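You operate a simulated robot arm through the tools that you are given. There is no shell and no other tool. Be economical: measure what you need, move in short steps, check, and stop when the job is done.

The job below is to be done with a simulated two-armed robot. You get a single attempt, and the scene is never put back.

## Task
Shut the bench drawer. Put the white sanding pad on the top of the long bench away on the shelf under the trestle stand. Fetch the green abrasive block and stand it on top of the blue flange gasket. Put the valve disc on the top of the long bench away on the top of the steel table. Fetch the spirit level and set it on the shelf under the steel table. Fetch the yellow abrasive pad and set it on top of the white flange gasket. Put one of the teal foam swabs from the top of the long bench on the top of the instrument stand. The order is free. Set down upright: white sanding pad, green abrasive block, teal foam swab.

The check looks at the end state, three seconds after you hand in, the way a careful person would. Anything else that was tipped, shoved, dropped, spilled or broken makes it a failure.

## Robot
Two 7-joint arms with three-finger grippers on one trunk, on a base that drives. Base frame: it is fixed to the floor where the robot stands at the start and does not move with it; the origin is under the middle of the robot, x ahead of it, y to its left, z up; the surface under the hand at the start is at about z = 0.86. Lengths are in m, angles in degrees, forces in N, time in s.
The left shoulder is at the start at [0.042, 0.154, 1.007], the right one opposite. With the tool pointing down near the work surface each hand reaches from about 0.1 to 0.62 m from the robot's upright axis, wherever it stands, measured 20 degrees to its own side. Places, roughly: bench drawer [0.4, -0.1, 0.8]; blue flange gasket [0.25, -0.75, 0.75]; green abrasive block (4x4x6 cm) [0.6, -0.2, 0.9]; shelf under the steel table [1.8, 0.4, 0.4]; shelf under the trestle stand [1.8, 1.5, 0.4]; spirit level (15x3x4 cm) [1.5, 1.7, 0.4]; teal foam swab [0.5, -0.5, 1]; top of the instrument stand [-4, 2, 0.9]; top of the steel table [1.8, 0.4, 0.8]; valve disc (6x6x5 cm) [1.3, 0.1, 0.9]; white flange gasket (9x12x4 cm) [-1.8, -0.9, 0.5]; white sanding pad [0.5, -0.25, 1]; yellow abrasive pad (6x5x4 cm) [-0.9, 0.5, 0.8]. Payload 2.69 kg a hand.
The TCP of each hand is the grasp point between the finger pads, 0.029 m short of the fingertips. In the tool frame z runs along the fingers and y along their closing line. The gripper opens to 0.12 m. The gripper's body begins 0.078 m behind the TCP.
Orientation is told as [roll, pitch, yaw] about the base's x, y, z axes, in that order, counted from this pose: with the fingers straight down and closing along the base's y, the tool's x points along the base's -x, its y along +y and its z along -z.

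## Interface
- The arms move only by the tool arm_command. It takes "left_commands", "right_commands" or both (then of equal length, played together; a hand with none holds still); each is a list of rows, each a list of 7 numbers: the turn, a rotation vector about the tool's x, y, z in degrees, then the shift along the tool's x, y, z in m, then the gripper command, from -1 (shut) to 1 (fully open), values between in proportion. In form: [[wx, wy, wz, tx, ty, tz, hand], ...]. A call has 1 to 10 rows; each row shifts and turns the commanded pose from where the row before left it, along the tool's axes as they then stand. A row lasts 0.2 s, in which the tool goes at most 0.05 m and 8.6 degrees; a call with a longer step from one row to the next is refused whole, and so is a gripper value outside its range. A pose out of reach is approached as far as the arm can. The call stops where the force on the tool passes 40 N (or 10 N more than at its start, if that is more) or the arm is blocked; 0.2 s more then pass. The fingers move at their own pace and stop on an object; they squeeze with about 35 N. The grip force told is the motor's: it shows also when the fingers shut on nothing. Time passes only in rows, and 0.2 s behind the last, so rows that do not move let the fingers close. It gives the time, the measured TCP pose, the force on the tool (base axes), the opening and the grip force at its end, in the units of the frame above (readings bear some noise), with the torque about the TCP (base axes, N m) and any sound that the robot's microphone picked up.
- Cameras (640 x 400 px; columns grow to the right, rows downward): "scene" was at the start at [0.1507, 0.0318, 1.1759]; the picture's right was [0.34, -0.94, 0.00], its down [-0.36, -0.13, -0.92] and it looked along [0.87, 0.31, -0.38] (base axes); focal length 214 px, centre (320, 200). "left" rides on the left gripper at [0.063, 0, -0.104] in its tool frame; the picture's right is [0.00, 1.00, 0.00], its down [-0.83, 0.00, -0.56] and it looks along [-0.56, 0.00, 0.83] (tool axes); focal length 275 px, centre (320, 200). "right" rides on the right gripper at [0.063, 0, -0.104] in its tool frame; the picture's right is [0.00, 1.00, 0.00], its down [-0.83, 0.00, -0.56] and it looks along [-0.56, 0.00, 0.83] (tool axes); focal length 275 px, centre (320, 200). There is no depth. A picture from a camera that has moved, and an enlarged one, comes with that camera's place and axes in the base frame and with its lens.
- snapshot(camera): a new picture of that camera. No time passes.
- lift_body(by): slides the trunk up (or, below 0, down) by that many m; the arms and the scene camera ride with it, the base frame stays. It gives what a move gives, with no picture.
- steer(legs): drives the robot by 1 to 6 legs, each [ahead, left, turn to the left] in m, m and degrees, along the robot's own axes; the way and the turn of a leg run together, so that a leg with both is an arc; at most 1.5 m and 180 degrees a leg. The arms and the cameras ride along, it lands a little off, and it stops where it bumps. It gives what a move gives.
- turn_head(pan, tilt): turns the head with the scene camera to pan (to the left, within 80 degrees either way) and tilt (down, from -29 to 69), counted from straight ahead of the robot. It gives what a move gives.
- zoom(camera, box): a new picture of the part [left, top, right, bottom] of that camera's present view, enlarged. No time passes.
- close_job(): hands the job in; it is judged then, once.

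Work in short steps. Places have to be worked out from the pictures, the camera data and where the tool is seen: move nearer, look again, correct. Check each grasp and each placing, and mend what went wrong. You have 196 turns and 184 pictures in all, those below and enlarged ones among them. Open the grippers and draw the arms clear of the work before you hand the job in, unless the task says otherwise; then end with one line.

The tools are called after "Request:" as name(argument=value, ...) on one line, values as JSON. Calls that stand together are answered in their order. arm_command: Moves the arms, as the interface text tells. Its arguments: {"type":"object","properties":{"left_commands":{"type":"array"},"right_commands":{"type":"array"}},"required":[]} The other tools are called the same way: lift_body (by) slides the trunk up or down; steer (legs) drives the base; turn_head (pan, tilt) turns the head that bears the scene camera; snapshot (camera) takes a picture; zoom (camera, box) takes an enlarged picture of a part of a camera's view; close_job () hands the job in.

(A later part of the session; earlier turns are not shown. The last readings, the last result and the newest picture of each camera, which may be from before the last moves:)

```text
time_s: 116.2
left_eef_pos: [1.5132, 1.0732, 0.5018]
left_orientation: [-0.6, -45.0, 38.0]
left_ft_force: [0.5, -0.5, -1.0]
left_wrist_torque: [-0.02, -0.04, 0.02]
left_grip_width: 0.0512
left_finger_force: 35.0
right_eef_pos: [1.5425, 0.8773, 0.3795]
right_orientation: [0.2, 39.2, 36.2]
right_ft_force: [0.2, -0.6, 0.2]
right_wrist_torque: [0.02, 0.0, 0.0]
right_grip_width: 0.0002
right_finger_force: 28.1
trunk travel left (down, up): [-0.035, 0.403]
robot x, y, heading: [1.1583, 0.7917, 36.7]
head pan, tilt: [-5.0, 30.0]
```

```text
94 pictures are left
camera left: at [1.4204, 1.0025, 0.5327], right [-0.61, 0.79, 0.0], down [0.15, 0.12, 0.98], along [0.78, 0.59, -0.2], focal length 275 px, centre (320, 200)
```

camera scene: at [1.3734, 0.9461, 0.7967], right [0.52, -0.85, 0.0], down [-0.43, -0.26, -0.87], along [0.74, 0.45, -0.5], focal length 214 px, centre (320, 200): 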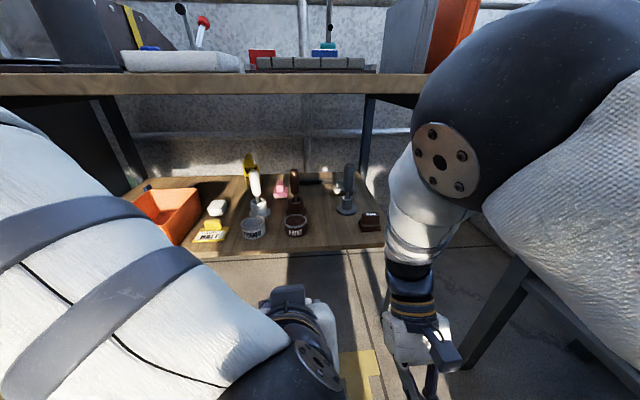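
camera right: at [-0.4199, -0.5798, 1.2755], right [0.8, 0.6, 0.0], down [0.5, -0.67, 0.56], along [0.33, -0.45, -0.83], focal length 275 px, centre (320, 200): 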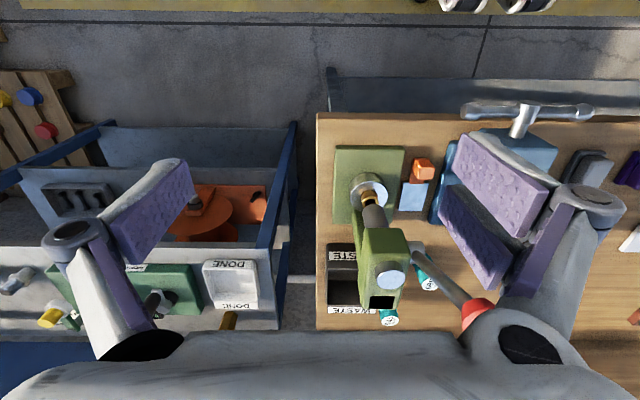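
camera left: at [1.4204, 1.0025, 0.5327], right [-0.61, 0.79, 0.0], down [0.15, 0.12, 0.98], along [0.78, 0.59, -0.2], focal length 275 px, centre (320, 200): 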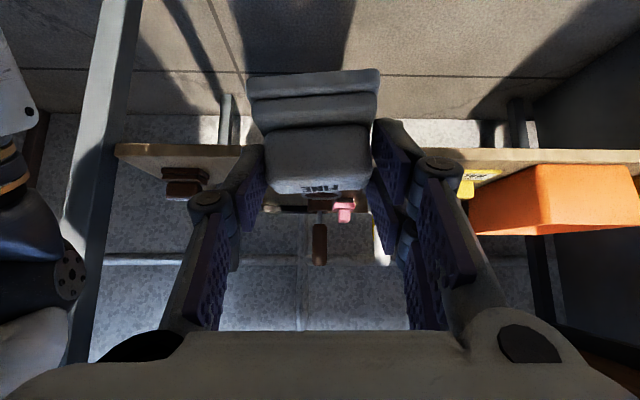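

The right hand would run into the trestle's front leg if I drive on. I straighten and tuck the right hand: level it, then up and back.

Request:
arm_command(right_commands=[[0, -7.8, 0, 0, 0, 0, -1], [0, -7.8, 0, 0, 0, 0, -1], [0, -7.8, 0, 0, 0, 0, -1], [0, -7.8, 0, 0, 0, 0, -1], [0, -7.8, 0, 0, 0, 0, -1], [0, 0, 0, 0.02, 0, -0.04, -1], [0, 0, 0, 0.02, 0, -0.04, -1], [0, 0, 0, 0.03, 0, -0.04, -1], [0, 0, 0, 0.03, 0, -0.04, -1]])

Request:
snapshot(camera="scene")

```text
time_s: 118.2
left_eef_pos: [1.5137, 1.0739, 0.5039]
left_orientation: [-0.5, -44.9, 37.9]
left_ft_force: [0.1, -0.4, -0.5]
left_wrist_torque: [0.0, -0.02, -0.04]
left_grip_width: 0.0512
left_finger_force: 35.2
right_eef_pos: [1.5554, 0.7894, 0.3245]
right_orientation: [0.0, 0.3, 36.2]
right_ft_force: [0.4, -0.1, 0.7]
right_wrist_torque: [0.01, 0.01, 0.0]
right_grip_width: 0.0
right_finger_force: 29.4
right hand out of reach, approached as far as the arm can: row 1, 2, 3, 4, 5, 6, 7, 8, 9
trunk travel left (down, up): [-0.035, 0.403]
robot x, y, heading: [1.1543, 0.7972, 36.2]
head pan, tilt: [-5.0, 30.0]
```

```text
93 pictures are left
camera scene: at [1.3735, 0.946, 0.7967], right [0.52, -0.85, 0.0], down [-0.43, -0.26, -0.87], along [0.74, 0.45, -0.5], focal length 214 px, centre (320, 200)
```

scene: 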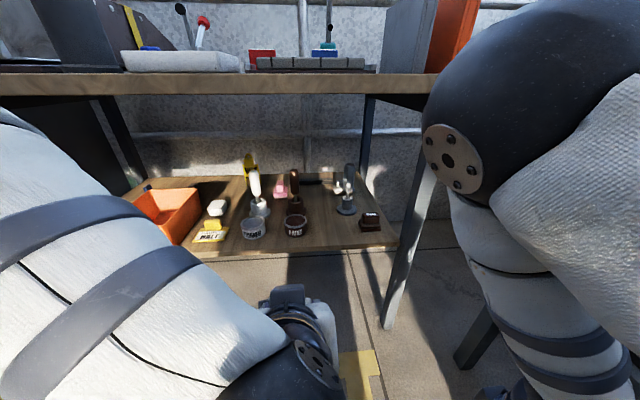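

Right hand is now clear and lower. I drive only 10 cm ahead (keeping the right elbow off the table edge) and do the rest with the left arm.

Request:
steer(legs=[[0.1, 0, 0]])

Request:
snapshot(camera="scene")

Request:
snapshot(camera="left")

```text
time_s: 119.4
left_eef_pos: [1.5928, 1.131, 0.5017]
left_orientation: [-0.5, -45.0, 38.0]
left_ft_force: [0.0, 0.3, -0.6]
left_wrist_torque: [0.01, -0.02, -0.01]
left_grip_width: 0.051
left_finger_force: 34.9
right_eef_pos: [1.6342, 0.8458, 0.3226]
right_orientation: [0.2, 0.3, 36.1]
right_ft_force: [-0.1, 1.1, -0.1]
right_wrist_torque: [0.0, 0.01, 0.02]
right_grip_width: 0.0
right_finger_force: 28.5
trunk travel left (down, up): [-0.035, 0.403]
robot x, y, heading: [1.2314, 0.8535, 36.7]
head pan, tilt: [-5.0, 30.0]
```

```text
92 pictures are left
camera scene: at [1.4521, 1.0039, 0.7967], right [0.52, -0.85, 0.0], down [-0.43, -0.26, -0.87], along [0.74, 0.45, -0.5], focal length 214 px, centre (320, 200)
```

scene: 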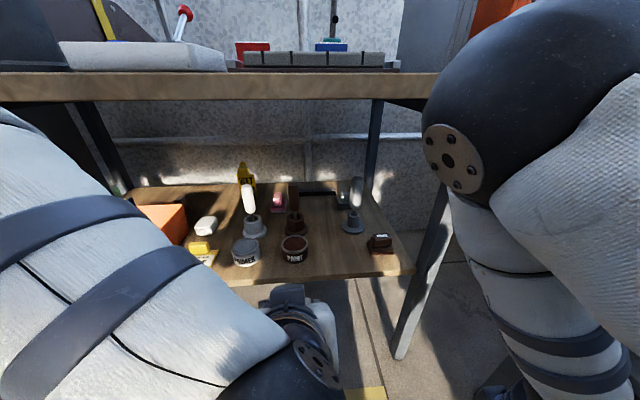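

```text
91 pictures are left
camera left: at [1.4989, 1.0606, 0.5332], right [-0.61, 0.8, 0.0], down [0.15, 0.12, 0.98], along [0.78, 0.59, -0.2], focal length 275 px, centre (320, 200)
```

left: 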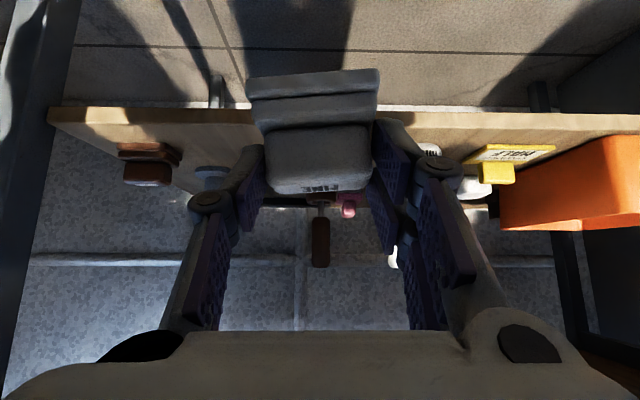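

Target TCP ≈(1.783,1.153). Move the left hand in over the shelf at the same height.

Request:
arm_command(left_commands=[[0, 0, 0, -0.019, -0.0167, 0.019, -1], [0, 0, 0, -0.019, -0.0167, 0.019, -1], [0, 0, 0, -0.019, -0.0167, 0.019, -1], [0, 0, 0, -0.019, -0.0167, 0.019, -1], [0, 0, 0, -0.019, -0.0167, 0.019, -1], [0, 0, 0, -0.02, -0.0165, 0.02, -1]])

Request:
snapshot(camera="scene")

Request:
snapshot(camera="left")

```text
time_s: 120.8
left_eef_pos: [1.7832, 1.1497, 0.505]
left_orientation: [-0.4, -44.9, 38.0]
left_ft_force: [0.3, 0.3, -1.1]
left_wrist_torque: [0.01, 0.03, -0.01]
left_grip_width: 0.0512
left_finger_force: 34.9
right_eef_pos: [1.6334, 0.8481, 0.3244]
right_orientation: [0.1, 0.3, 36.1]
right_ft_force: [0.5, 0.5, 0.2]
right_wrist_torque: [-0.02, 0.02, 0.0]
right_grip_width: 0.0
right_finger_force: 28.4
trunk travel left (down, up): [-0.035, 0.403]
robot x, y, heading: [1.2344, 0.8489, 36.3]
head pan, tilt: [-5.0, 30.0]
```

```text
90 pictures are left
camera scene: at [1.4521, 1.0039, 0.7967], right [0.52, -0.85, 0.0], down [-0.43, -0.26, -0.87], along [0.74, 0.45, -0.5], focal length 214 px, centre (320, 200)
```

scene: 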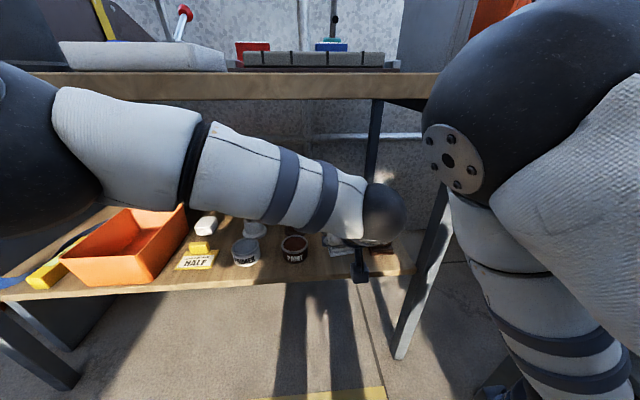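

```text
89 pictures are left
camera left: at [1.6894, 1.0798, 0.5341], right [-0.61, 0.8, 0.0], down [0.15, 0.12, 0.98], along [0.78, 0.59, -0.2], focal length 275 px, centre (320, 200)
```

left: 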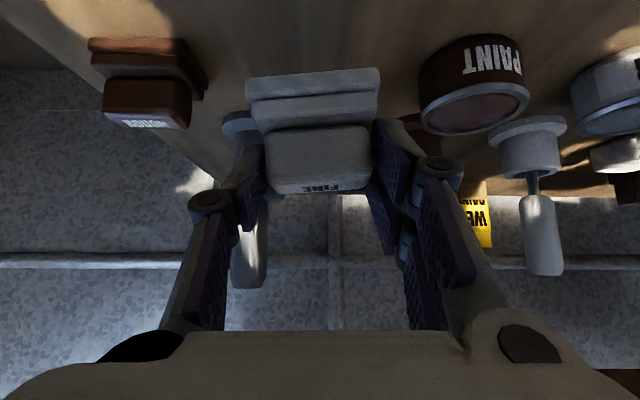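

Clear on both sides. Descend gently to the shelf.

Request:
arm_command(left_commands=[[0, 0, 0, 0.012, 0, 0.012, -1], [0, 0, 0, 0.01, 0, 0.01, -1], [0, 0, 0, 0.005, 0, 0.005, -1], [0, 0, 0, 0.003, 0, 0.003, -1], [0, 0, 0, 0.002, 0, 0.002, -1]])

Request:
snapshot(camera="left")

```text
time_s: 122.0
left_eef_pos: [1.7818, 1.1503, 0.4593]
left_orientation: [-0.5, -45.0, 37.9]
left_ft_force: [0.2, -0.3, -0.5]
left_wrist_torque: [0.01, 0.0, -0.04]
left_grip_width: 0.0513
left_finger_force: 34.9
right_eef_pos: [1.6337, 0.8467, 0.3231]
right_orientation: [0.1, 0.3, 36.1]
right_ft_force: [0.6, -0.6, -0.1]
right_wrist_torque: [0.0, -0.01, 0.0]
right_grip_width: 0.0
right_finger_force: 28.6
trunk travel left (down, up): [-0.035, 0.403]
robot x, y, heading: [1.2328, 0.8495, 36.5]
head pan, tilt: [-5.0, 30.0]
```

```text
88 pictures are left
camera left: at [1.6887, 1.0798, 0.4881], right [-0.61, 0.8, 0.0], down [0.15, 0.12, 0.98], along [0.78, 0.59, -0.2], focal length 275 px, centre (320, 200)
```

left: 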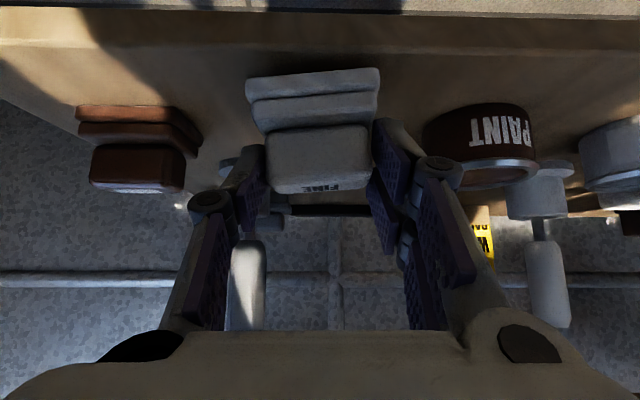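

No contact yet; continue in small steps.

Request:
arm_command(left_commands=[[0, 0, 0, 0.002, 0, 0.002, -1], [0, 0, 0, 0.002, 0, 0.002, -1], [0, 0, 0, 0.002, 0, 0.002, -1], [0, 0, 0, 0.002, 0, 0.002, -1]])

```text
time_s: 123.0
left_eef_pos: [1.7839, 1.1522, 0.451]
left_orientation: [-0.6, -45.2, 37.8]
left_ft_force: [-1.3, -3.0, 19.1]
left_wrist_torque: [0.42, 0.37, 0.03]
left_grip_width: 0.0513
left_finger_force: 34.7
right_eef_pos: [1.6338, 0.8473, 0.3245]
right_orientation: [0.2, 0.3, 36.1]
right_ft_force: [0.2, 0.0, 0.2]
right_wrist_torque: [-0.03, -0.02, 0.0]
right_grip_width: 0.0
right_finger_force: 28.0
trunk travel left (down, up): [-0.035, 0.403]
robot x, y, heading: [1.2333, 0.8507, 36.4]
head pan, tilt: [-5.0, 30.0]
```

Contact. Ease 2 mm, open just a little and withdraw along the fingers.

Request:
arm_command(left_commands=[[0, 0, 0, -0.0015, 0, -0.0015, -1], [0, 0, 0, 0, 0, 0, -0.05], [0, 0, 0, 0, 0, 0, 0.15], [0, 0, 0, 0, 0, -0.01, 0.15], [0, 0, 0, 0, 0, -0.03, 0.15], [0, 0, 0, 0, 0, -0.03, 0.15], [0, 0, 0, 0.01, 0, -0.03, 0.15]])

Request:
snapshot(camera="left")

```text
time_s: 124.6
left_eef_pos: [1.7224, 1.1036, 0.5127]
left_orientation: [-0.7, -44.9, 38.0]
left_ft_force: [-1.0, 0.2, 0.5]
left_wrist_torque: [0.0, -0.01, -0.01]
left_grip_width: 0.069
left_finger_force: 0.1
right_eef_pos: [1.6334, 0.8473, 0.323]
right_orientation: [0.1, 0.3, 36.1]
right_ft_force: [-0.6, 0.0, -0.6]
right_wrist_torque: [0.01, 0.05, -0.01]
right_grip_width: 0.0
right_finger_force: 28.4
trunk travel left (down, up): [-0.035, 0.403]
robot x, y, heading: [1.2315, 0.8459, 36.5]
head pan, tilt: [-5.0, 30.0]
```

```text
87 pictures are left
camera left: at [1.6276, 1.0332, 0.5426], right [-0.61, 0.79, 0.0], down [0.15, 0.12, 0.98], along [0.78, 0.59, -0.2], focal length 275 px, centre (320, 200)
```

left: 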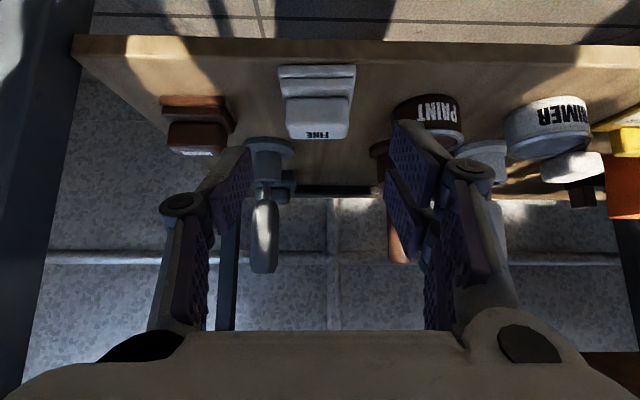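

The white pad stands upright on the trestle shelf. Now retract the left hand and drive left for the spirit level.

Request:
arm_command(left_commands=[[0, 0, 0, 0.028, 0, -0.028, 0.15], [0, 0, 0, 0.028, 0, -0.028, 0.15], [0, 0, 0, 0.028, 0, -0.028, 0.15], [0, 0, 0, 0.028, 0.02, -0.028, 0.15], [0, 0, 0, 0.028, 0.02, -0.028, 0.15]])

Request:
steer(legs=[[-0.1, 0.25, 0]])

Request:
turn_head(pan=20, tilt=25)

Request:
snapshot(camera="scene")

Request:
snapshot(camera="left")

```text
time_s: 125.9
left_eef_pos: [1.5894, 1.0621, 0.5231]
left_orientation: [-5.8, -47.6, 56.5]
left_ft_force: [0.0, 0.1, 0.1]
left_wrist_torque: [-0.03, 0.02, 0.0]
left_grip_width: 0.0688
left_finger_force: 0.1
right_eef_pos: [1.6344, 0.8473, 0.3246]
right_orientation: [0.1, 0.3, 36.2]
right_ft_force: [-0.4, -0.8, 0.3]
right_wrist_torque: [-0.03, -0.03, -0.02]
right_grip_width: 0.0
right_finger_force: 28.6
trunk travel left (down, up): [-0.035, 0.403]
robot x, y, heading: [1.2308, 0.8515, 36.5]
head pan, tilt: [-5.0, 30.0]
stopped in row 5 (left hand): the arm was blocked; the commanded pose is now the measured one
```

```text
time_s: 128.4
left_eef_pos: [1.3631, 1.2016, 0.5232]
left_orientation: [-5.8, -47.4, 56.3]
left_ft_force: [-0.5, -0.2, 0.5]
left_wrist_torque: [-0.05, 0.0, 0.02]
left_grip_width: 0.069
left_finger_force: 0.0
right_eef_pos: [1.4089, 0.9872, 0.3249]
right_orientation: [0.1, 0.3, 36.0]
right_ft_force: [-0.3, 0.4, 0.1]
right_wrist_torque: [-0.01, 0.02, -0.06]
right_grip_width: 0.0
right_finger_force: 28.5
trunk travel left (down, up): [-0.035, 0.403]
robot x, y, heading: [1.0031, 0.9925, 36.2]
head pan, tilt: [-5.0, 30.0]
```

```text
time_s: 129.3
left_eef_pos: [1.3641, 1.2029, 0.5233]
left_orientation: [-5.9, -47.5, 56.6]
left_ft_force: [0.8, -0.8, -0.1]
left_wrist_torque: [0.0, 0.01, 0.02]
left_grip_width: 0.0689
left_finger_force: 0.0
right_eef_pos: [1.4074, 0.9863, 0.3242]
right_orientation: [0.0, 0.3, 36.0]
right_ft_force: [-0.4, 0.6, 0.6]
right_wrist_torque: [-0.02, 0.02, -0.02]
right_grip_width: 0.0
right_finger_force: 28.1
trunk travel left (down, up): [-0.035, 0.403]
robot x, y, heading: [1.0021, 0.9896, 36.0]
head pan, tilt: [20.0, 25.0]
```

```text
86 pictures are left
camera scene: at [1.2, 1.1745, 0.8046], right [0.83, -0.56, 0.0], down [-0.23, -0.35, -0.91], along [0.5, 0.75, -0.42], focal length 214 px, centre (320, 200)
```

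scene: 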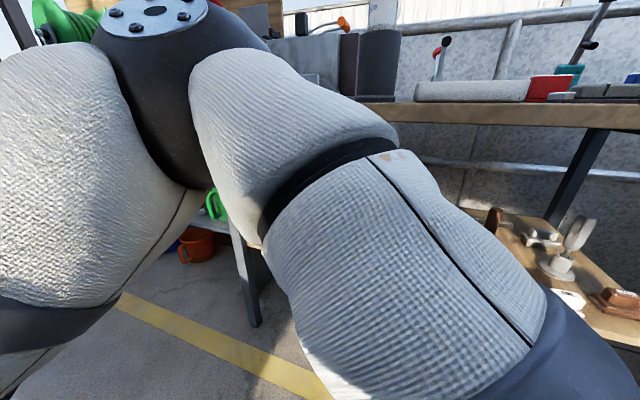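

```text
85 pictures are left
camera left: at [1.2888, 1.1102, 0.5475], right [-0.79, 0.61, -0.07], down [0.04, 0.16, 0.99], along [0.62, 0.77, -0.15], focal length 275 px, centre (320, 200)
```

left: 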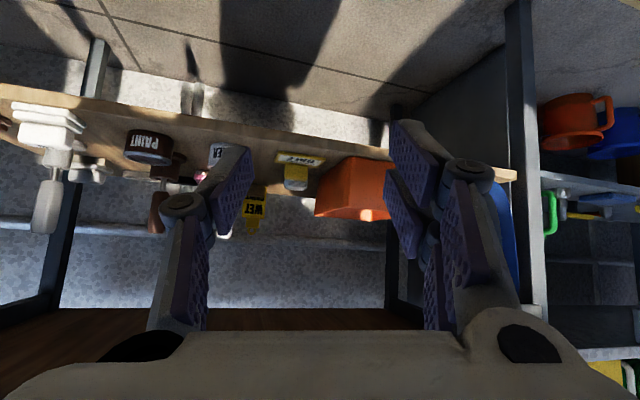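

The left arm is cramped near the body; I move it left/outward and un-yaw it.

Request:
arm_command(left_commands=[[0, 0, 0, -0.01, 0.035, 0.01, 0.3], [0, 0, 0, -0.01, 0.035, 0.01, 0.3], [4.2, 0, 4.2, -0.01, 0.035, 0.01, 0.3], [4.2, 0, 4.2, -0.01, 0.035, 0.01, 0.3], [4.2, 0, 4.2, -0.01, 0.035, 0.01, 0.3]])

Request:
snapshot(camera="left")

Request:
snapshot(camera="scene")

```text
time_s: 130.5
left_eef_pos: [1.3429, 1.3677, 0.5205]
left_orientation: [-4.4, -48.6, 37.3]
left_ft_force: [-0.6, 0.3, -0.2]
left_wrist_torque: [0.0, 0.02, 0.0]
left_grip_width: 0.0779
left_finger_force: 0.1
left hand out of reach, approached as far as the arm can: row 3, 4, 5
right_eef_pos: [1.4077, 0.9875, 0.324]
right_orientation: [0.2, 0.3, 36.0]
right_ft_force: [0.9, 0.2, -0.5]
right_wrist_torque: [0.02, 0.03, 0.03]
right_grip_width: 0.0002
right_finger_force: 28.4
trunk travel left (down, up): [-0.035, 0.403]
robot x, y, heading: [1.007, 0.9924, 36.5]
head pan, tilt: [20.0, 25.0]
```

```text
84 pictures are left
camera left: at [1.2424, 1.3027, 0.542], right [-0.56, 0.83, -0.05], down [0.08, 0.11, 0.99], along [0.83, 0.55, -0.13], focal length 275 px, centre (320, 200)
```

left: 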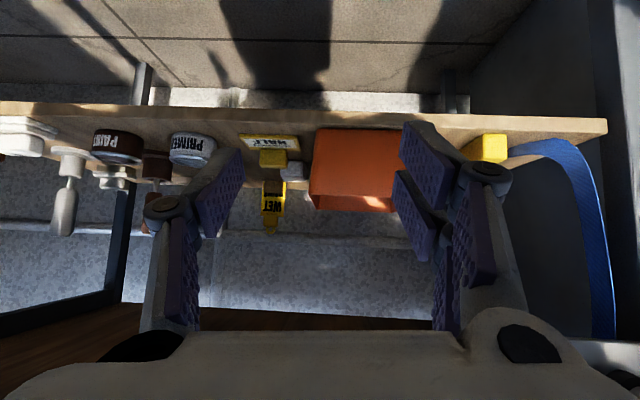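

```text
83 pictures are left
camera scene: at [1.2, 1.1745, 0.8046], right [0.83, -0.55, 0.0], down [-0.23, -0.35, -0.91], along [0.5, 0.75, -0.42], focal length 214 px, centre (320, 200)
```

scene: 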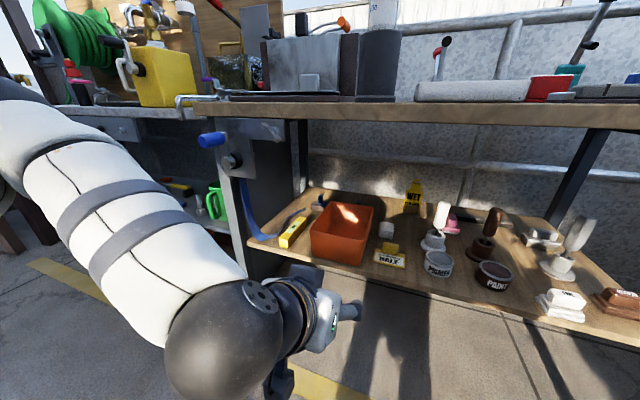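

Excellent view: pad is in place; the yellow spirit level is between the blue belt and the orange bin. Zoom on it.

Request:
zoom(camera="scene", box=[230, 180, 390, 290])

```text
3.64 times, centred on (310, 235) of scene
camera zoom: at [1.2, 1.1745, 0.8046], right [0.83, -0.55, 0.0], down [-0.23, -0.35, -0.91], along [0.5, 0.75, -0.42], focal length 780 px, centre (356, 73)
```

zoom: 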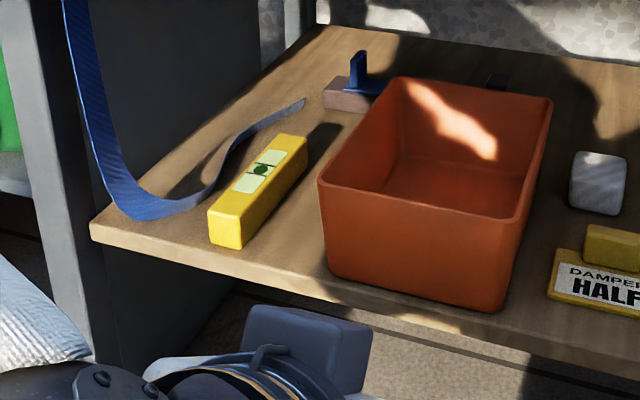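

Level centre ≈(1.451,1.70), aligned with the approach (35°). I drive forward/left a little and square up the hand.

Request:
steer(legs=[[0.11, 0.17, 0]])

Request:
arm_command(left_commands=[[-3.4, 3.6, 0.6, 0, 0, 0, 0]])

Request:
snapshot(camera="left")

Request:
snapshot(camera="scene")

```text
time_s: 132.4
left_eef_pos: [1.3332, 1.568, 0.5194]
left_orientation: [-4.4, -48.5, 37.5]
left_ft_force: [-0.3, -0.6, 0.8]
left_wrist_torque: [0.02, 0.0, -0.02]
left_grip_width: 0.078
left_finger_force: 0.1
right_eef_pos: [1.3995, 1.1884, 0.3237]
right_orientation: [0.0, 0.3, 36.0]
right_ft_force: [0.3, -0.6, 0.6]
right_wrist_torque: [0.0, 0.01, -0.01]
right_grip_width: 0.0
right_finger_force: 28.8
trunk travel left (down, up): [-0.035, 0.403]
robot x, y, heading: [0.9963, 1.1946, 36.4]
head pan, tilt: [20.0, 25.0]
```

```text
time_s: 132.8
left_eef_pos: [1.3344, 1.5687, 0.5195]
left_orientation: [-0.2, -44.9, 36.5]
left_ft_force: [0.4, 0.5, 0.1]
left_wrist_torque: [0.01, 0.01, -0.01]
left_grip_width: 0.0601
left_finger_force: 0.0
right_eef_pos: [1.3996, 1.1881, 0.323]
right_orientation: [0.1, 0.3, 36.0]
right_ft_force: [0.1, 0.3, -0.1]
right_wrist_torque: [-0.02, -0.01, 0.0]
right_grip_width: 0.0
right_finger_force: 28.7
trunk travel left (down, up): [-0.035, 0.403]
robot x, y, heading: [0.9973, 1.1917, 36.5]
head pan, tilt: [20.0, 25.0]
```

```text
81 pictures are left
camera left: at [1.2391, 1.5, 0.5499], right [-0.59, 0.81, 0.0], down [0.16, 0.11, 0.98], along [0.79, 0.58, -0.2], focal length 275 px, centre (320, 200)
```

left: 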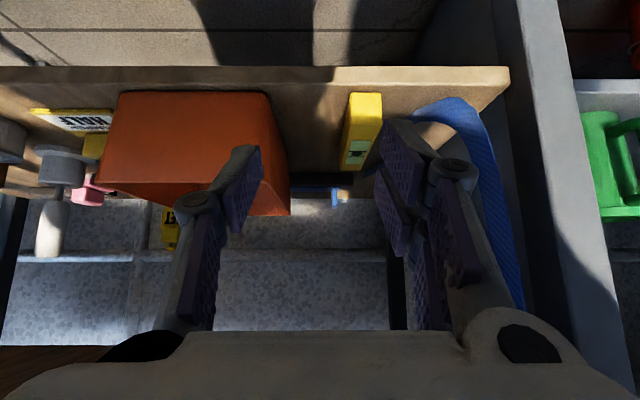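

```text
80 pictures are left
camera scene: at [1.192, 1.3752, 0.8046], right [0.83, -0.56, 0.0], down [-0.23, -0.35, -0.91], along [0.5, 0.75, -0.42], focal length 214 px, centre (320, 200)
```

scene: 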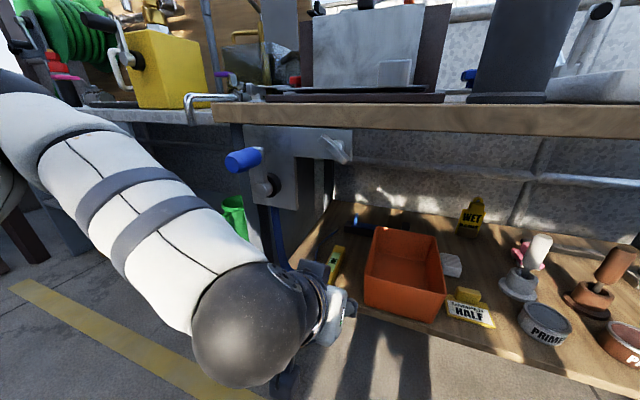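

Matches. Move in above the level.

Request:
arm_command(left_commands=[[0, 0, 0, -0.017, 0.0072, 0.0282, 0], [0, 0, 0, -0.017, 0.0072, 0.0282, 0], [0, 0, 0, -0.017, 0.0072, 0.0282, 0], [0, 0, 0, -0.017, 0.0072, 0.0282, 0], [0, 0, 0, -0.017, 0.0072, 0.0282, 0]])

Request:
snapshot(camera="left")

Request:
zoom(camera="scene", box=[240, 190, 460, 340])

```text
time_s: 134.0
left_eef_pos: [1.4343, 1.6875, 0.4819]
left_orientation: [-0.1, -44.8, 36.1]
left_ft_force: [0.5, -0.3, 0.7]
left_wrist_torque: [0.03, 0.0, -0.03]
left_grip_width: 0.0598
left_finger_force: 0.1
right_eef_pos: [1.3971, 1.1873, 0.3262]
right_orientation: [0.1, 0.0, 36.1]
right_ft_force: [0.7, 0.0, 0.7]
right_wrist_torque: [-0.02, 0.04, -0.01]
right_grip_width: 0.0001
right_finger_force: 28.3
trunk travel left (down, up): [-0.035, 0.403]
robot x, y, heading: [0.9961, 1.1886, 36.6]
head pan, tilt: [20.0, 25.0]
```

```text
79 pictures are left
camera left: at [1.3391, 1.6191, 0.5116], right [-0.59, 0.81, 0.0], down [0.16, 0.11, 0.98], along [0.79, 0.57, -0.2], focal length 275 px, centre (320, 200)
```

left: 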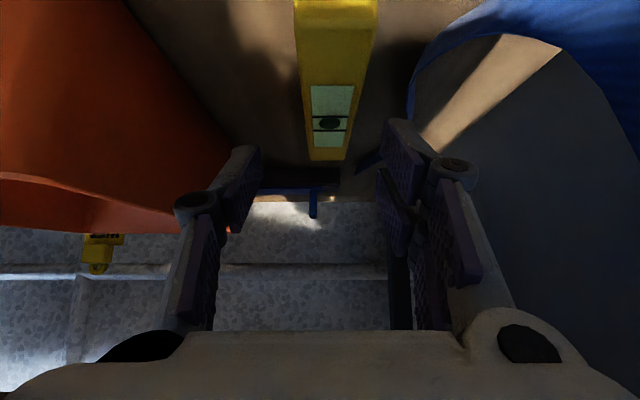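

```text
2.67 times, centred on (350, 265) of scene
camera zoom: at [1.1865, 1.3717, 0.8061], right [0.83, -0.55, 0.0], down [-0.23, -0.35, -0.91], along [0.5, 0.76, -0.42], focal length 572 px, centre (240, 27)
```

zoom: 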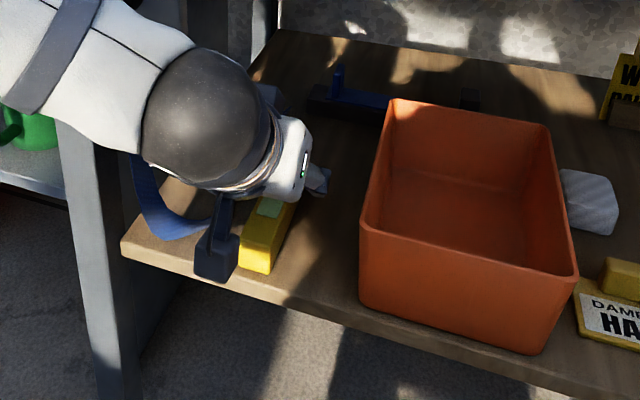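

Level is centred; shift 5 mm left, descend to z≈0.443 and grip.

Request:
arm_command(left_commands=[[0, 0, 0, 0.009, 0.003, 0.009, 0], [0, 0, 0, 0.009, 0.002, 0.009, 0], [0, 0, 0, 0.009, 0, 0.009, 0], [0, 0, 0, 0, 0, 0, -1], [0, 0, 0, 0, 0, 0, -1]])

Request:
snapshot(camera="left")

```text
time_s: 135.2
left_eef_pos: [1.4399, 1.6967, 0.4423]
left_orientation: [-0.2, -45.1, 36.4]
left_ft_force: [1.2, 0.4, 2.0]
left_wrist_torque: [0.28, -0.31, -0.04]
left_grip_width: 0.0293
left_finger_force: 35.1
right_eef_pos: [1.4, 1.1876, 0.3248]
right_orientation: [0.1, 0.3, 36.1]
right_ft_force: [-0.4, -0.4, 0.9]
right_wrist_torque: [0.04, 0.03, 0.0]
right_grip_width: 0.0
right_finger_force: 28.7
trunk travel left (down, up): [-0.035, 0.403]
robot x, y, heading: [0.9997, 1.19, 36.5]
head pan, tilt: [20.0, 25.0]
```

```text
77 pictures are left
camera left: at [1.3448, 1.6273, 0.4721], right [-0.59, 0.81, 0.0], down [0.16, 0.11, 0.98], along [0.79, 0.58, -0.19], focal length 275 px, centre (320, 200)
```

left: 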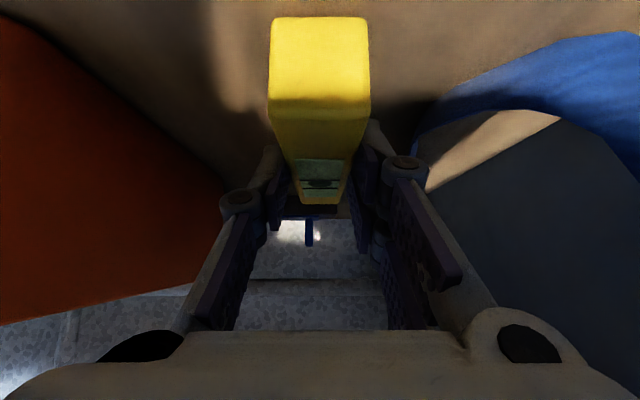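

Gripped (29 mm). Lift 5 cm and withdraw straight back by driving backward.

Request:
arm_command(left_commands=[[0, 0, 0, -0.01, 0, -0.01, -1], [0, 0, 0, -0.02, 0, -0.02, -1], [0, 0, 0, -0.015, 0, -0.015, -1]])

Request:
snapshot(camera="left")

Request:
steer(legs=[[-0.35, 0, 0]])

Request:
snapshot(camera="scene")

```text
time_s: 136.2
left_eef_pos: [1.4231, 1.6845, 0.4736]
left_orientation: [1.0, -40.9, 34.9]
left_ft_force: [0.4, 0.1, -0.8]
left_wrist_torque: [-0.02, 0.0, 0.0]
left_grip_width: 0.0295
left_finger_force: 34.8
right_eef_pos: [1.4001, 1.1874, 0.3252]
right_orientation: [0.1, 0.3, 36.1]
right_ft_force: [0.0, -0.2, -0.2]
right_wrist_torque: [-0.02, 0.0, 0.01]
right_grip_width: 0.0
right_finger_force: 28.0
trunk travel left (down, up): [-0.035, 0.403]
robot x, y, heading: [0.997, 1.1911, 36.4]
head pan, tilt: [20.0, 25.0]
stopped in row 3 (left hand): the arm was blocked; the commanded pose is now the measured one
```

```text
76 pictures are left
camera left: at [1.3301, 1.6193, 0.5109], right [-0.58, 0.82, 0.02], down [0.22, 0.14, 0.96], along [0.79, 0.56, -0.26], focal length 275 px, centre (320, 200)
```

left: 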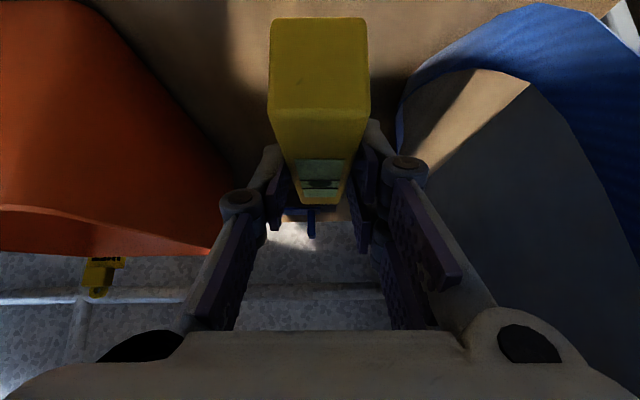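

```text
time_s: 138.4
left_eef_pos: [1.1475, 1.4837, 0.4788]
left_orientation: [0.8, -41.8, 35.3]
left_ft_force: [-0.2, 0.9, -1.6]
left_wrist_torque: [-0.04, 0.01, -0.01]
left_grip_width: 0.0295
left_finger_force: 35.4
right_eef_pos: [1.122, 0.9837, 0.3242]
right_orientation: [0.1, 0.2, 36.2]
right_ft_force: [0.2, -0.2, -0.6]
right_wrist_torque: [-0.01, -0.02, 0.01]
right_grip_width: 0.0
right_finger_force: 28.2
trunk travel left (down, up): [-0.035, 0.403]
robot x, y, heading: [0.7166, 0.9881, 36.6]
head pan, tilt: [20.0, 25.0]
```

```text
75 pictures are left
camera scene: at [0.9136, 1.1705, 0.8046], right [0.83, -0.55, 0.0], down [-0.23, -0.35, -0.91], along [0.5, 0.76, -0.42], focal length 214 px, centre (320, 200)
```

scene: 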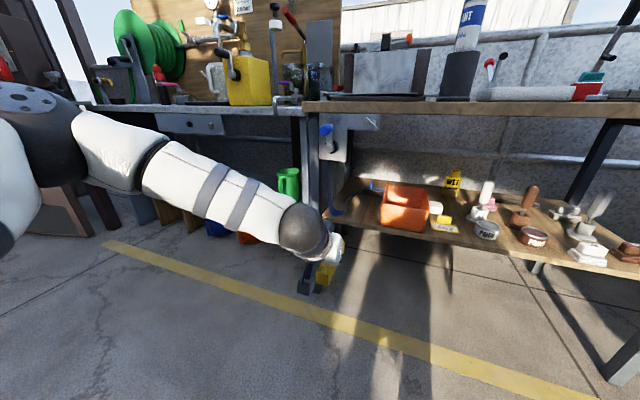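

Out cleanly with the level. Now drive clear, turn to face the steel table, and look under it.

Request:
steer(legs=[[0, 0.2, 0], [0, 0, -90], [0.1, 0.35, 0]])

Request:
turn_head(pan=0, tilt=25)

Request:
snapshot(camera="scene")

```text
time_s: 147.2
left_eef_pos: [1.4477, 0.8648, 0.478]
left_orientation: [0.8, -41.7, -53.3]
left_ft_force: [0.5, -1.1, -2.0]
left_wrist_torque: [0.03, 0.0, -0.01]
left_grip_width: 0.0292
left_finger_force: 35.2
right_eef_pos: [0.945, 0.8799, 0.3235]
right_orientation: [0.1, 0.3, -52.4]
right_ft_force: [-0.8, -0.5, 0.4]
right_wrist_torque: [-0.03, 0.01, -0.03]
right_grip_width: 0.0001
right_finger_force: 28.3
trunk travel left (down, up): [-0.035, 0.403]
robot x, y, heading: [0.9392, 1.2806, -52.5]
head pan, tilt: [20.0, 25.0]
```

```text
time_s: 148.1
left_eef_pos: [1.4461, 0.8647, 0.4769]
left_orientation: [0.8, -41.6, -53.4]
left_ft_force: [1.0, 0.0, -2.5]
left_wrist_torque: [-0.01, 0.01, 0.0]
left_grip_width: 0.0292
left_finger_force: 34.8
right_eef_pos: [0.946, 0.8798, 0.325]
right_orientation: [0.1, 0.4, -52.6]
right_ft_force: [-0.1, -0.6, 0.8]
right_wrist_torque: [0.03, 0.01, 0.0]
right_grip_width: 0.0
right_finger_force: 28.0
trunk travel left (down, up): [-0.035, 0.403]
robot x, y, heading: [0.9398, 1.2777, -52.2]
head pan, tilt: [0.0, 25.0]
```

```text
74 pictures are left
camera scene: at [1.1046, 1.0689, 0.8046], right [-0.79, -0.61, 0.0], down [-0.26, 0.33, -0.91], along [0.56, -0.72, -0.42], focal length 214 px, centre (320, 200)
```

scene: 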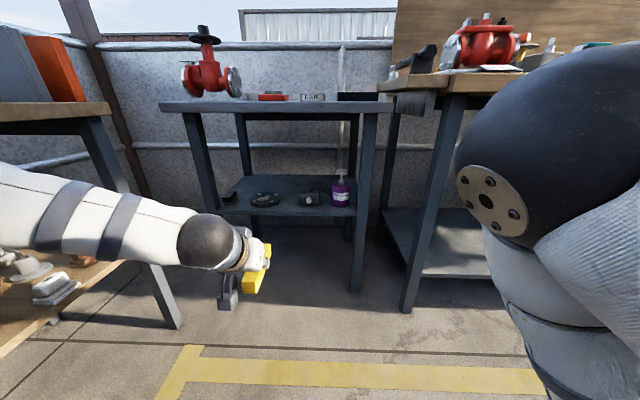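

Steel table seen squarely. Zoom onto its shelf.

Request:
zoom(camera="scene", box=[160, 90, 400, 230])

```text
2.67 times, centred on (280, 160) of scene
camera zoom: at [1.1046, 1.0689, 0.8046], right [-0.79, -0.61, 0.0], down [-0.26, 0.33, -0.91], along [0.56, -0.72, -0.42], focal length 572 px, centre (427, 307)
```

zoom: 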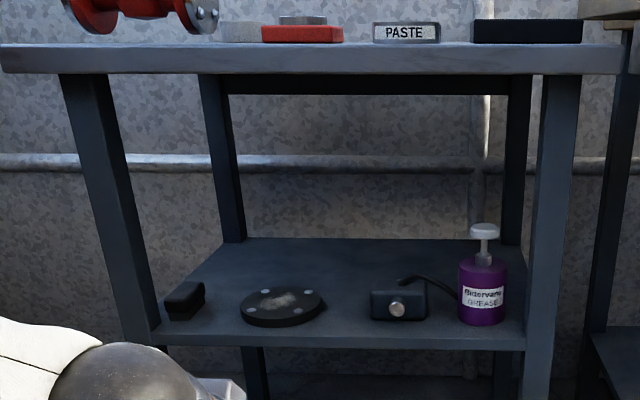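

Shelf free lane: between flange and tool at e≈1.66, shelf z≈0.425. Before driving in I must pull the right arm back, as it would meet the long bench's end.

Request:
arm_command(right_commands=[[0, 0, 0, 0.03, -0.01, 0, -1], [0, 0, 0, 0.03, -0.01, 0, -1], [0, 0, 0, 0.03, -0.01, 0, -1], [0, 0, 0, 0.03, -0.01, 0, -1], [0, 0, 0, 0.03, -0.01, 0, -1], [0, 0, 0, 0.03, -0.01, 0, -1]], left_commands=[[0, -3.2, 0, 0, 0, 0, -1], [0, 0, 0, 0, 0, 0, -1], [0, 0, 0, 0, 0, 0, -1], [0, 0, 0, 0, 0, 0, -1], [0, 0, 0, 0, 0, 0, -1], [0, 0, 0, 0, 0, 0, -1]])

Request:
snapshot(camera="scene")

```text
time_s: 149.5
left_eef_pos: [1.446, 0.8651, 0.4784]
left_orientation: [0.9, -45.0, -53.5]
left_ft_force: [0.3, -0.4, -1.4]
left_wrist_torque: [0.01, 0.02, 0.01]
left_grip_width: 0.0295
left_finger_force: 34.7
right_eef_pos: [0.8096, 0.9122, 0.257]
right_orientation: [0.2, 0.4, -52.4]
right_ft_force: [0.4, 0.4, 0.0]
right_wrist_torque: [-0.02, 0.02, 0.01]
right_grip_width: 0.0001
right_finger_force: 28.3
right hand out of reach, approached as far as the arm can: row 1, 2, 3, 4, 5, 6
trunk travel left (down, up): [-0.035, 0.403]
robot x, y, heading: [0.9382, 1.2802, -52.3]
head pan, tilt: [0.0, 25.0]
```

```text
72 pictures are left
camera scene: at [1.1046, 1.0689, 0.8046], right [-0.79, -0.61, 0.0], down [-0.26, 0.33, -0.91], along [0.56, -0.72, -0.42], focal length 214 px, centre (320, 200)
```

scene: 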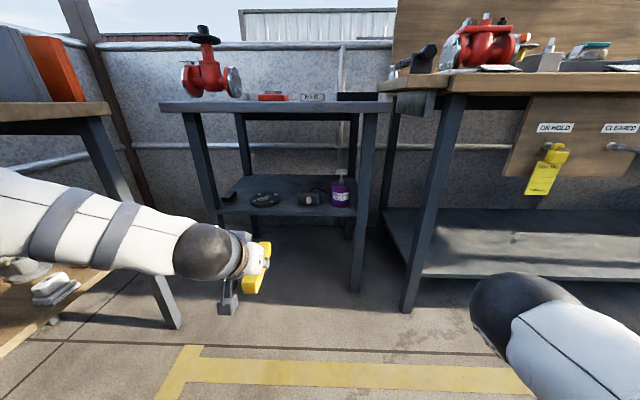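

The right elbow is in the way low down. I'll raise the right hand to the compact "out to the side, shoulder-high" pose used earlier, which doesn't protrude forward.

Request:
arm_command(right_commands=[[0, 0, 0, 0.0, -0.012, -0.045, -1], [0, 0, 0, 0.01, -0.012, -0.045, -1], [0, 0, 0, 0.01, -0.012, -0.045, -1], [0, 0, 0, 0.01, -0.012, -0.045, -1], [0, 0, 0, 0.01, -0.012, -0.045, -1], [0, 0, 0, 0.01, -0.012, -0.045, -1], [0, 0, 0, 0.01, -0.012, -0.045, -1], [0, 0, 0, 0.01, -0.012, -0.045, -1], [0, 0, 0, 0.01, -0.012, -0.045, -1], [0, 0, 0, 0.01, -0.012, -0.045, -1]])

Request:
snapshot(camera="scene")

```text
time_s: 151.7
left_eef_pos: [1.4476, 0.865, 0.479]
left_orientation: [0.9, -44.9, -53.6]
left_ft_force: [-0.4, -0.5, -1.8]
left_wrist_torque: [0.01, 0.0, -0.06]
left_grip_width: 0.0296
left_finger_force: 35.4
right_eef_pos: [0.6392, 0.8537, 0.6767]
right_orientation: [0.2, 0.4, -52.5]
right_ft_force: [-0.4, 0.6, 0.4]
right_wrist_torque: [0.01, -0.04, -0.01]
right_grip_width: 0.0001
right_finger_force: 28.9
right hand out of reach, approached as far as the arm can: row 1, 2, 3, 4
trunk travel left (down, up): [-0.035, 0.403]
robot x, y, heading: [0.9367, 1.2832, -52.5]
head pan, tilt: [0.0, 25.0]
```

```text
71 pictures are left
camera scene: at [1.1046, 1.0688, 0.8046], right [-0.79, -0.61, 0.0], down [-0.26, 0.33, -0.91], along [0.56, -0.72, -0.42], focal length 214 px, centre (320, 200)
```

scene: 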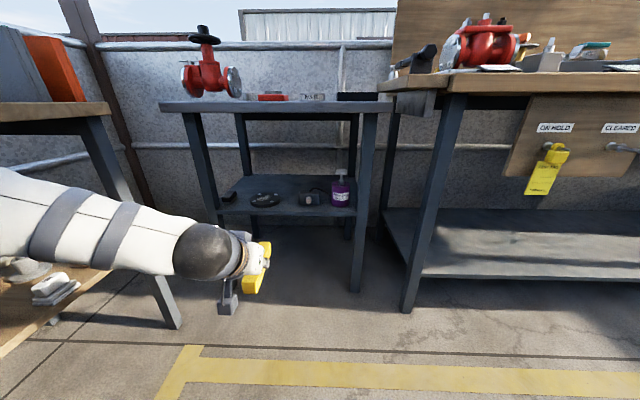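

Right arm is out of the way. Drive toward the steel table in two steps, watching the left elbow near the trestle.

Request:
steer(legs=[[0.25, -0.03, 0]])

Request:
turn_head(pan=25, tilt=20)

Request:
snapshot(camera="scene")

Request:
snapshot(camera="left")

```text
time_s: 153.5
left_eef_pos: [1.5766, 0.6535, 0.4777]
left_orientation: [0.9, -45.0, -53.4]
left_ft_force: [0.1, 0.0, -1.7]
left_wrist_torque: [0.0, 0.03, -0.02]
left_grip_width: 0.0294
left_finger_force: 34.7
right_eef_pos: [0.7673, 0.6396, 0.6752]
right_orientation: [0.1, 0.3, -52.4]
right_ft_force: [0.4, -0.3, 0.5]
right_wrist_torque: [-0.03, -0.02, 0.01]
right_grip_width: 0.0
right_finger_force: 28.7
trunk travel left (down, up): [-0.035, 0.403]
robot x, y, heading: [1.0697, 1.0665, -51.9]
head pan, tilt: [0.0, 25.0]
```

```text
time_s: 154.4
left_eef_pos: [1.576, 0.653, 0.4787]
left_orientation: [0.8, -45.0, -53.3]
left_ft_force: [0.3, 0.5, -1.4]
left_wrist_torque: [0.01, 0.04, 0.01]
left_grip_width: 0.0295
left_finger_force: 34.8
right_eef_pos: [0.7689, 0.6393, 0.6749]
right_orientation: [0.0, 0.3, -52.3]
right_ft_force: [-0.5, 0.1, -0.2]
right_wrist_torque: [-0.01, 0.02, 0.03]
right_grip_width: 0.0002
right_finger_force: 28.5
trunk travel left (down, up): [-0.035, 0.403]
robot x, y, heading: [1.0659, 1.0688, -52.0]
head pan, tilt: [25.0, 20.0]
```

```text
70 pictures are left
camera scene: at [1.2596, 0.8862, 0.8127], right [-0.46, -0.89, 0.0], down [-0.3, 0.16, -0.94], along [0.84, -0.43, -0.34], focal length 214 px, centre (320, 200)
```

scene: 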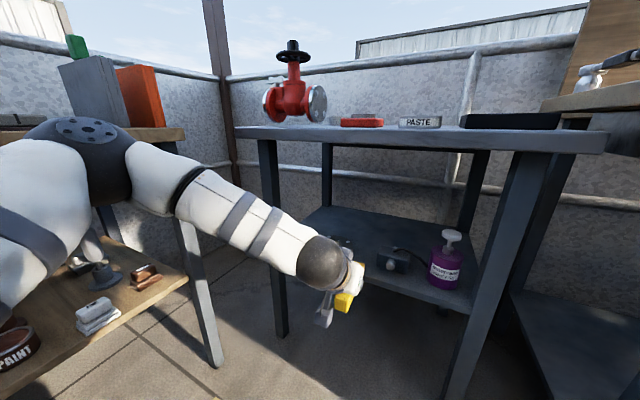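

```text
69 pictures are left
camera left: at [1.5045, 0.7484, 0.508], right [0.8, 0.6, 0.01], down [0.11, -0.17, 0.98], along [0.59, -0.78, -0.2], focal length 275 px, centre (320, 200)
```

left: 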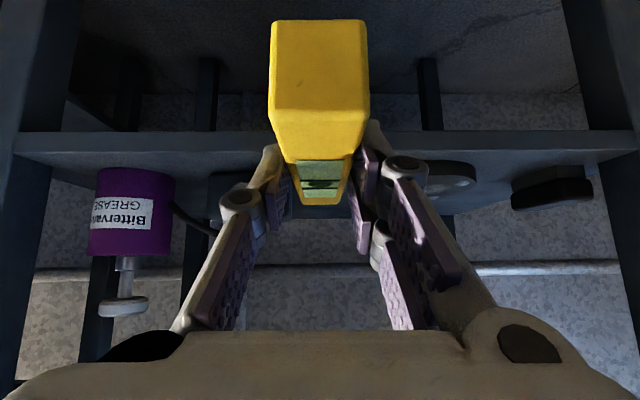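

Clear: elbow ~12 cm from the trestle; the lane between tool and flange is centred at e≈1.66. Drive 0.2 m further in.

Request:
steer(legs=[[0.2, 0.015, 0]])

Request:
snapshot(camera="left")

Request:
snapshot(camera="scene")

```text
time_s: 156.0
left_eef_pos: [1.7021, 0.5111, 0.4821]
left_orientation: [0.8, -45.2, -53.8]
left_ft_force: [0.5, 0.1, -1.3]
left_wrist_torque: [0.01, 0.08, -0.02]
left_grip_width: 0.0296
left_finger_force: 35.2
right_eef_pos: [0.8933, 0.5044, 0.6761]
right_orientation: [0.1, 1.0, -52.9]
right_ft_force: [-1.0, 0.5, -0.7]
right_wrist_torque: [0.01, 0.0, 0.0]
right_grip_width: 0.0
right_finger_force: 28.5
trunk travel left (down, up): [-0.035, 0.403]
robot x, y, heading: [1.1984, 0.9272, -52.5]
head pan, tilt: [25.0, 20.0]
stopped in leg 1: the robot was blocked; the commanded pose is now the measured one
```

```text
68 pictures are left
camera left: at [1.6318, 0.6058, 0.5111], right [0.8, 0.6, 0.01], down [0.1, -0.16, 0.98], along [0.59, -0.79, -0.19], focal length 275 px, centre (320, 200)
```

left: 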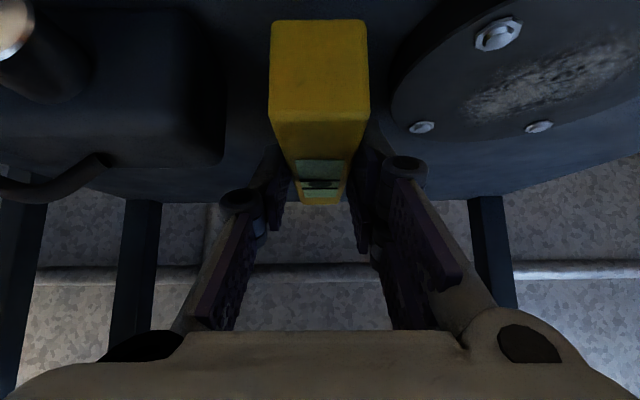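

```text
67 pictures are left
camera scene: at [1.3878, 0.7476, 0.8144], right [-0.46, -0.89, 0.0], down [-0.3, 0.15, -0.94], along [0.83, -0.44, -0.34], focal length 214 px, centre (320, 200)
```

scene: 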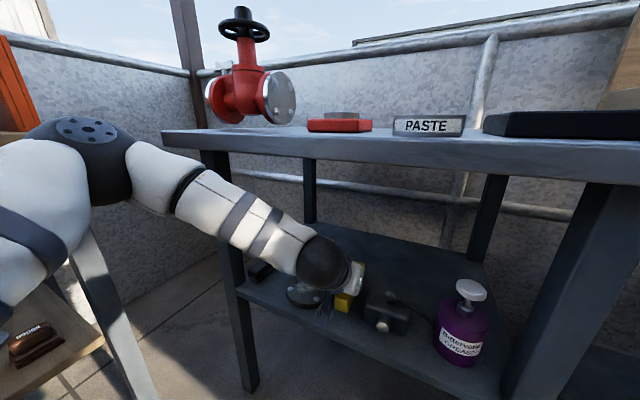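

Blocked at the last cm (arm near the table's corner), but the level is now over the shelf. I back the base 2 cm to relieve contact and extend the arm 5 cm inwards.

Request:
steer(legs=[[-0.02, 0, 0]])

Request:
arm_command(left_commands=[[0, 0, 0, -0.012, 0, 0.012, -1], [0, 0, 0, -0.012, 0, 0.012, -1], [0, 0, 0, -0.012, 0, 0.012, -1]])

Request:
snapshot(camera="left")

Request:
snapshot(camera="scene")

```text
time_s: 156.8
left_eef_pos: [1.6928, 0.5226, 0.4786]
left_orientation: [0.8, -44.9, -53.7]
left_ft_force: [0.1, -0.1, -2.3]
left_wrist_torque: [0.02, 0.01, 0.03]
left_grip_width: 0.0298
left_finger_force: 34.8
right_eef_pos: [0.8842, 0.5148, 0.6746]
right_orientation: [0.1, 1.3, -52.6]
right_ft_force: [0.4, -0.8, -0.6]
right_wrist_torque: [-0.02, 0.01, 0.03]
right_grip_width: 0.0
right_finger_force: 28.3
trunk travel left (down, up): [-0.035, 0.403]
robot x, y, heading: [1.1866, 0.9451, -52.7]
head pan, tilt: [25.0, 20.0]
```

```text
time_s: 157.6
left_eef_pos: [1.7207, 0.4825, 0.4785]
left_orientation: [0.8, -44.9, -53.6]
left_ft_force: [-0.6, 0.0, -1.4]
left_wrist_torque: [0.04, 0.0, -0.04]
left_grip_width: 0.0296
left_finger_force: 34.8
right_eef_pos: [0.8835, 0.5154, 0.6754]
right_orientation: [0.2, 1.4, -52.6]
right_ft_force: [-0.7, 0.6, 0.8]
right_wrist_torque: [0.0, 0.0, 0.0]
right_grip_width: 0.0
right_finger_force: 29.2
trunk travel left (down, up): [-0.035, 0.403]
robot x, y, heading: [1.1841, 0.9432, -52.6]
head pan, tilt: [25.0, 20.0]
```

```text
66 pictures are left
camera left: at [1.6514, 0.578, 0.5082], right [0.8, 0.6, 0.01], down [0.11, -0.17, 0.98], along [0.59, -0.79, -0.2], focal length 275 px, centre (320, 200)
```

left: 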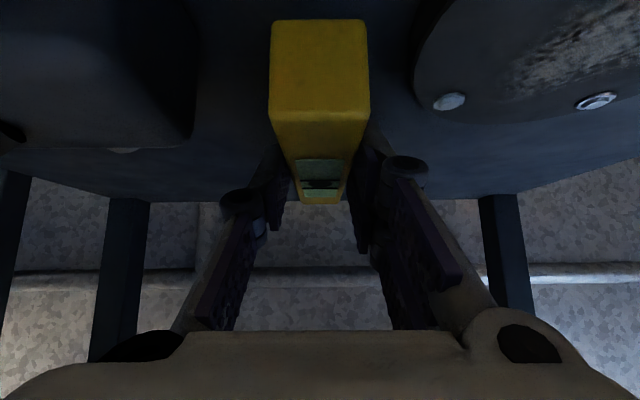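

```text
65 pictures are left
camera scene: at [1.3782, 0.7587, 0.8127], right [-0.46, -0.89, 0.0], down [-0.3, 0.16, -0.94], along [0.83, -0.43, -0.34], focal length 214 px, centre (320, 200)
```

scene: 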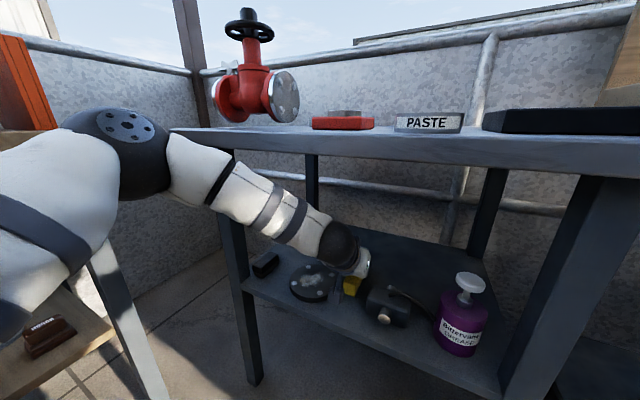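

Level now well over the shelf (n≈0.59–0.74). Lower gently until contact.

Request:
arm_command(left_commands=[[0, 0, 0, 0.005, 0, 0.005, -1], [0, 0, 0, 0.003, 0, 0.003, -1], [0, 0, 0, 0.002, 0, 0.002, -1], [0, 0, 0, 0.002, 0, 0.002, -1]])

```text
time_s: 158.6
left_eef_pos: [1.7243, 0.482, 0.4629]
left_orientation: [0.8, -45.0, -53.8]
left_ft_force: [0.4, -0.4, 3.3]
left_wrist_torque: [-0.34, -0.18, 0.07]
left_grip_width: 0.0294
left_finger_force: 34.5
right_eef_pos: [0.8847, 0.5166, 0.6753]
right_orientation: [0.2, 1.4, -52.6]
right_ft_force: [0.0, 0.0, 0.3]
right_wrist_torque: [-0.04, 0.01, -0.02]
right_grip_width: 0.0
right_finger_force: 28.6
trunk travel left (down, up): [-0.035, 0.403]
robot x, y, heading: [1.1863, 0.9419, -52.5]
head pan, tilt: [25.0, 20.0]
```

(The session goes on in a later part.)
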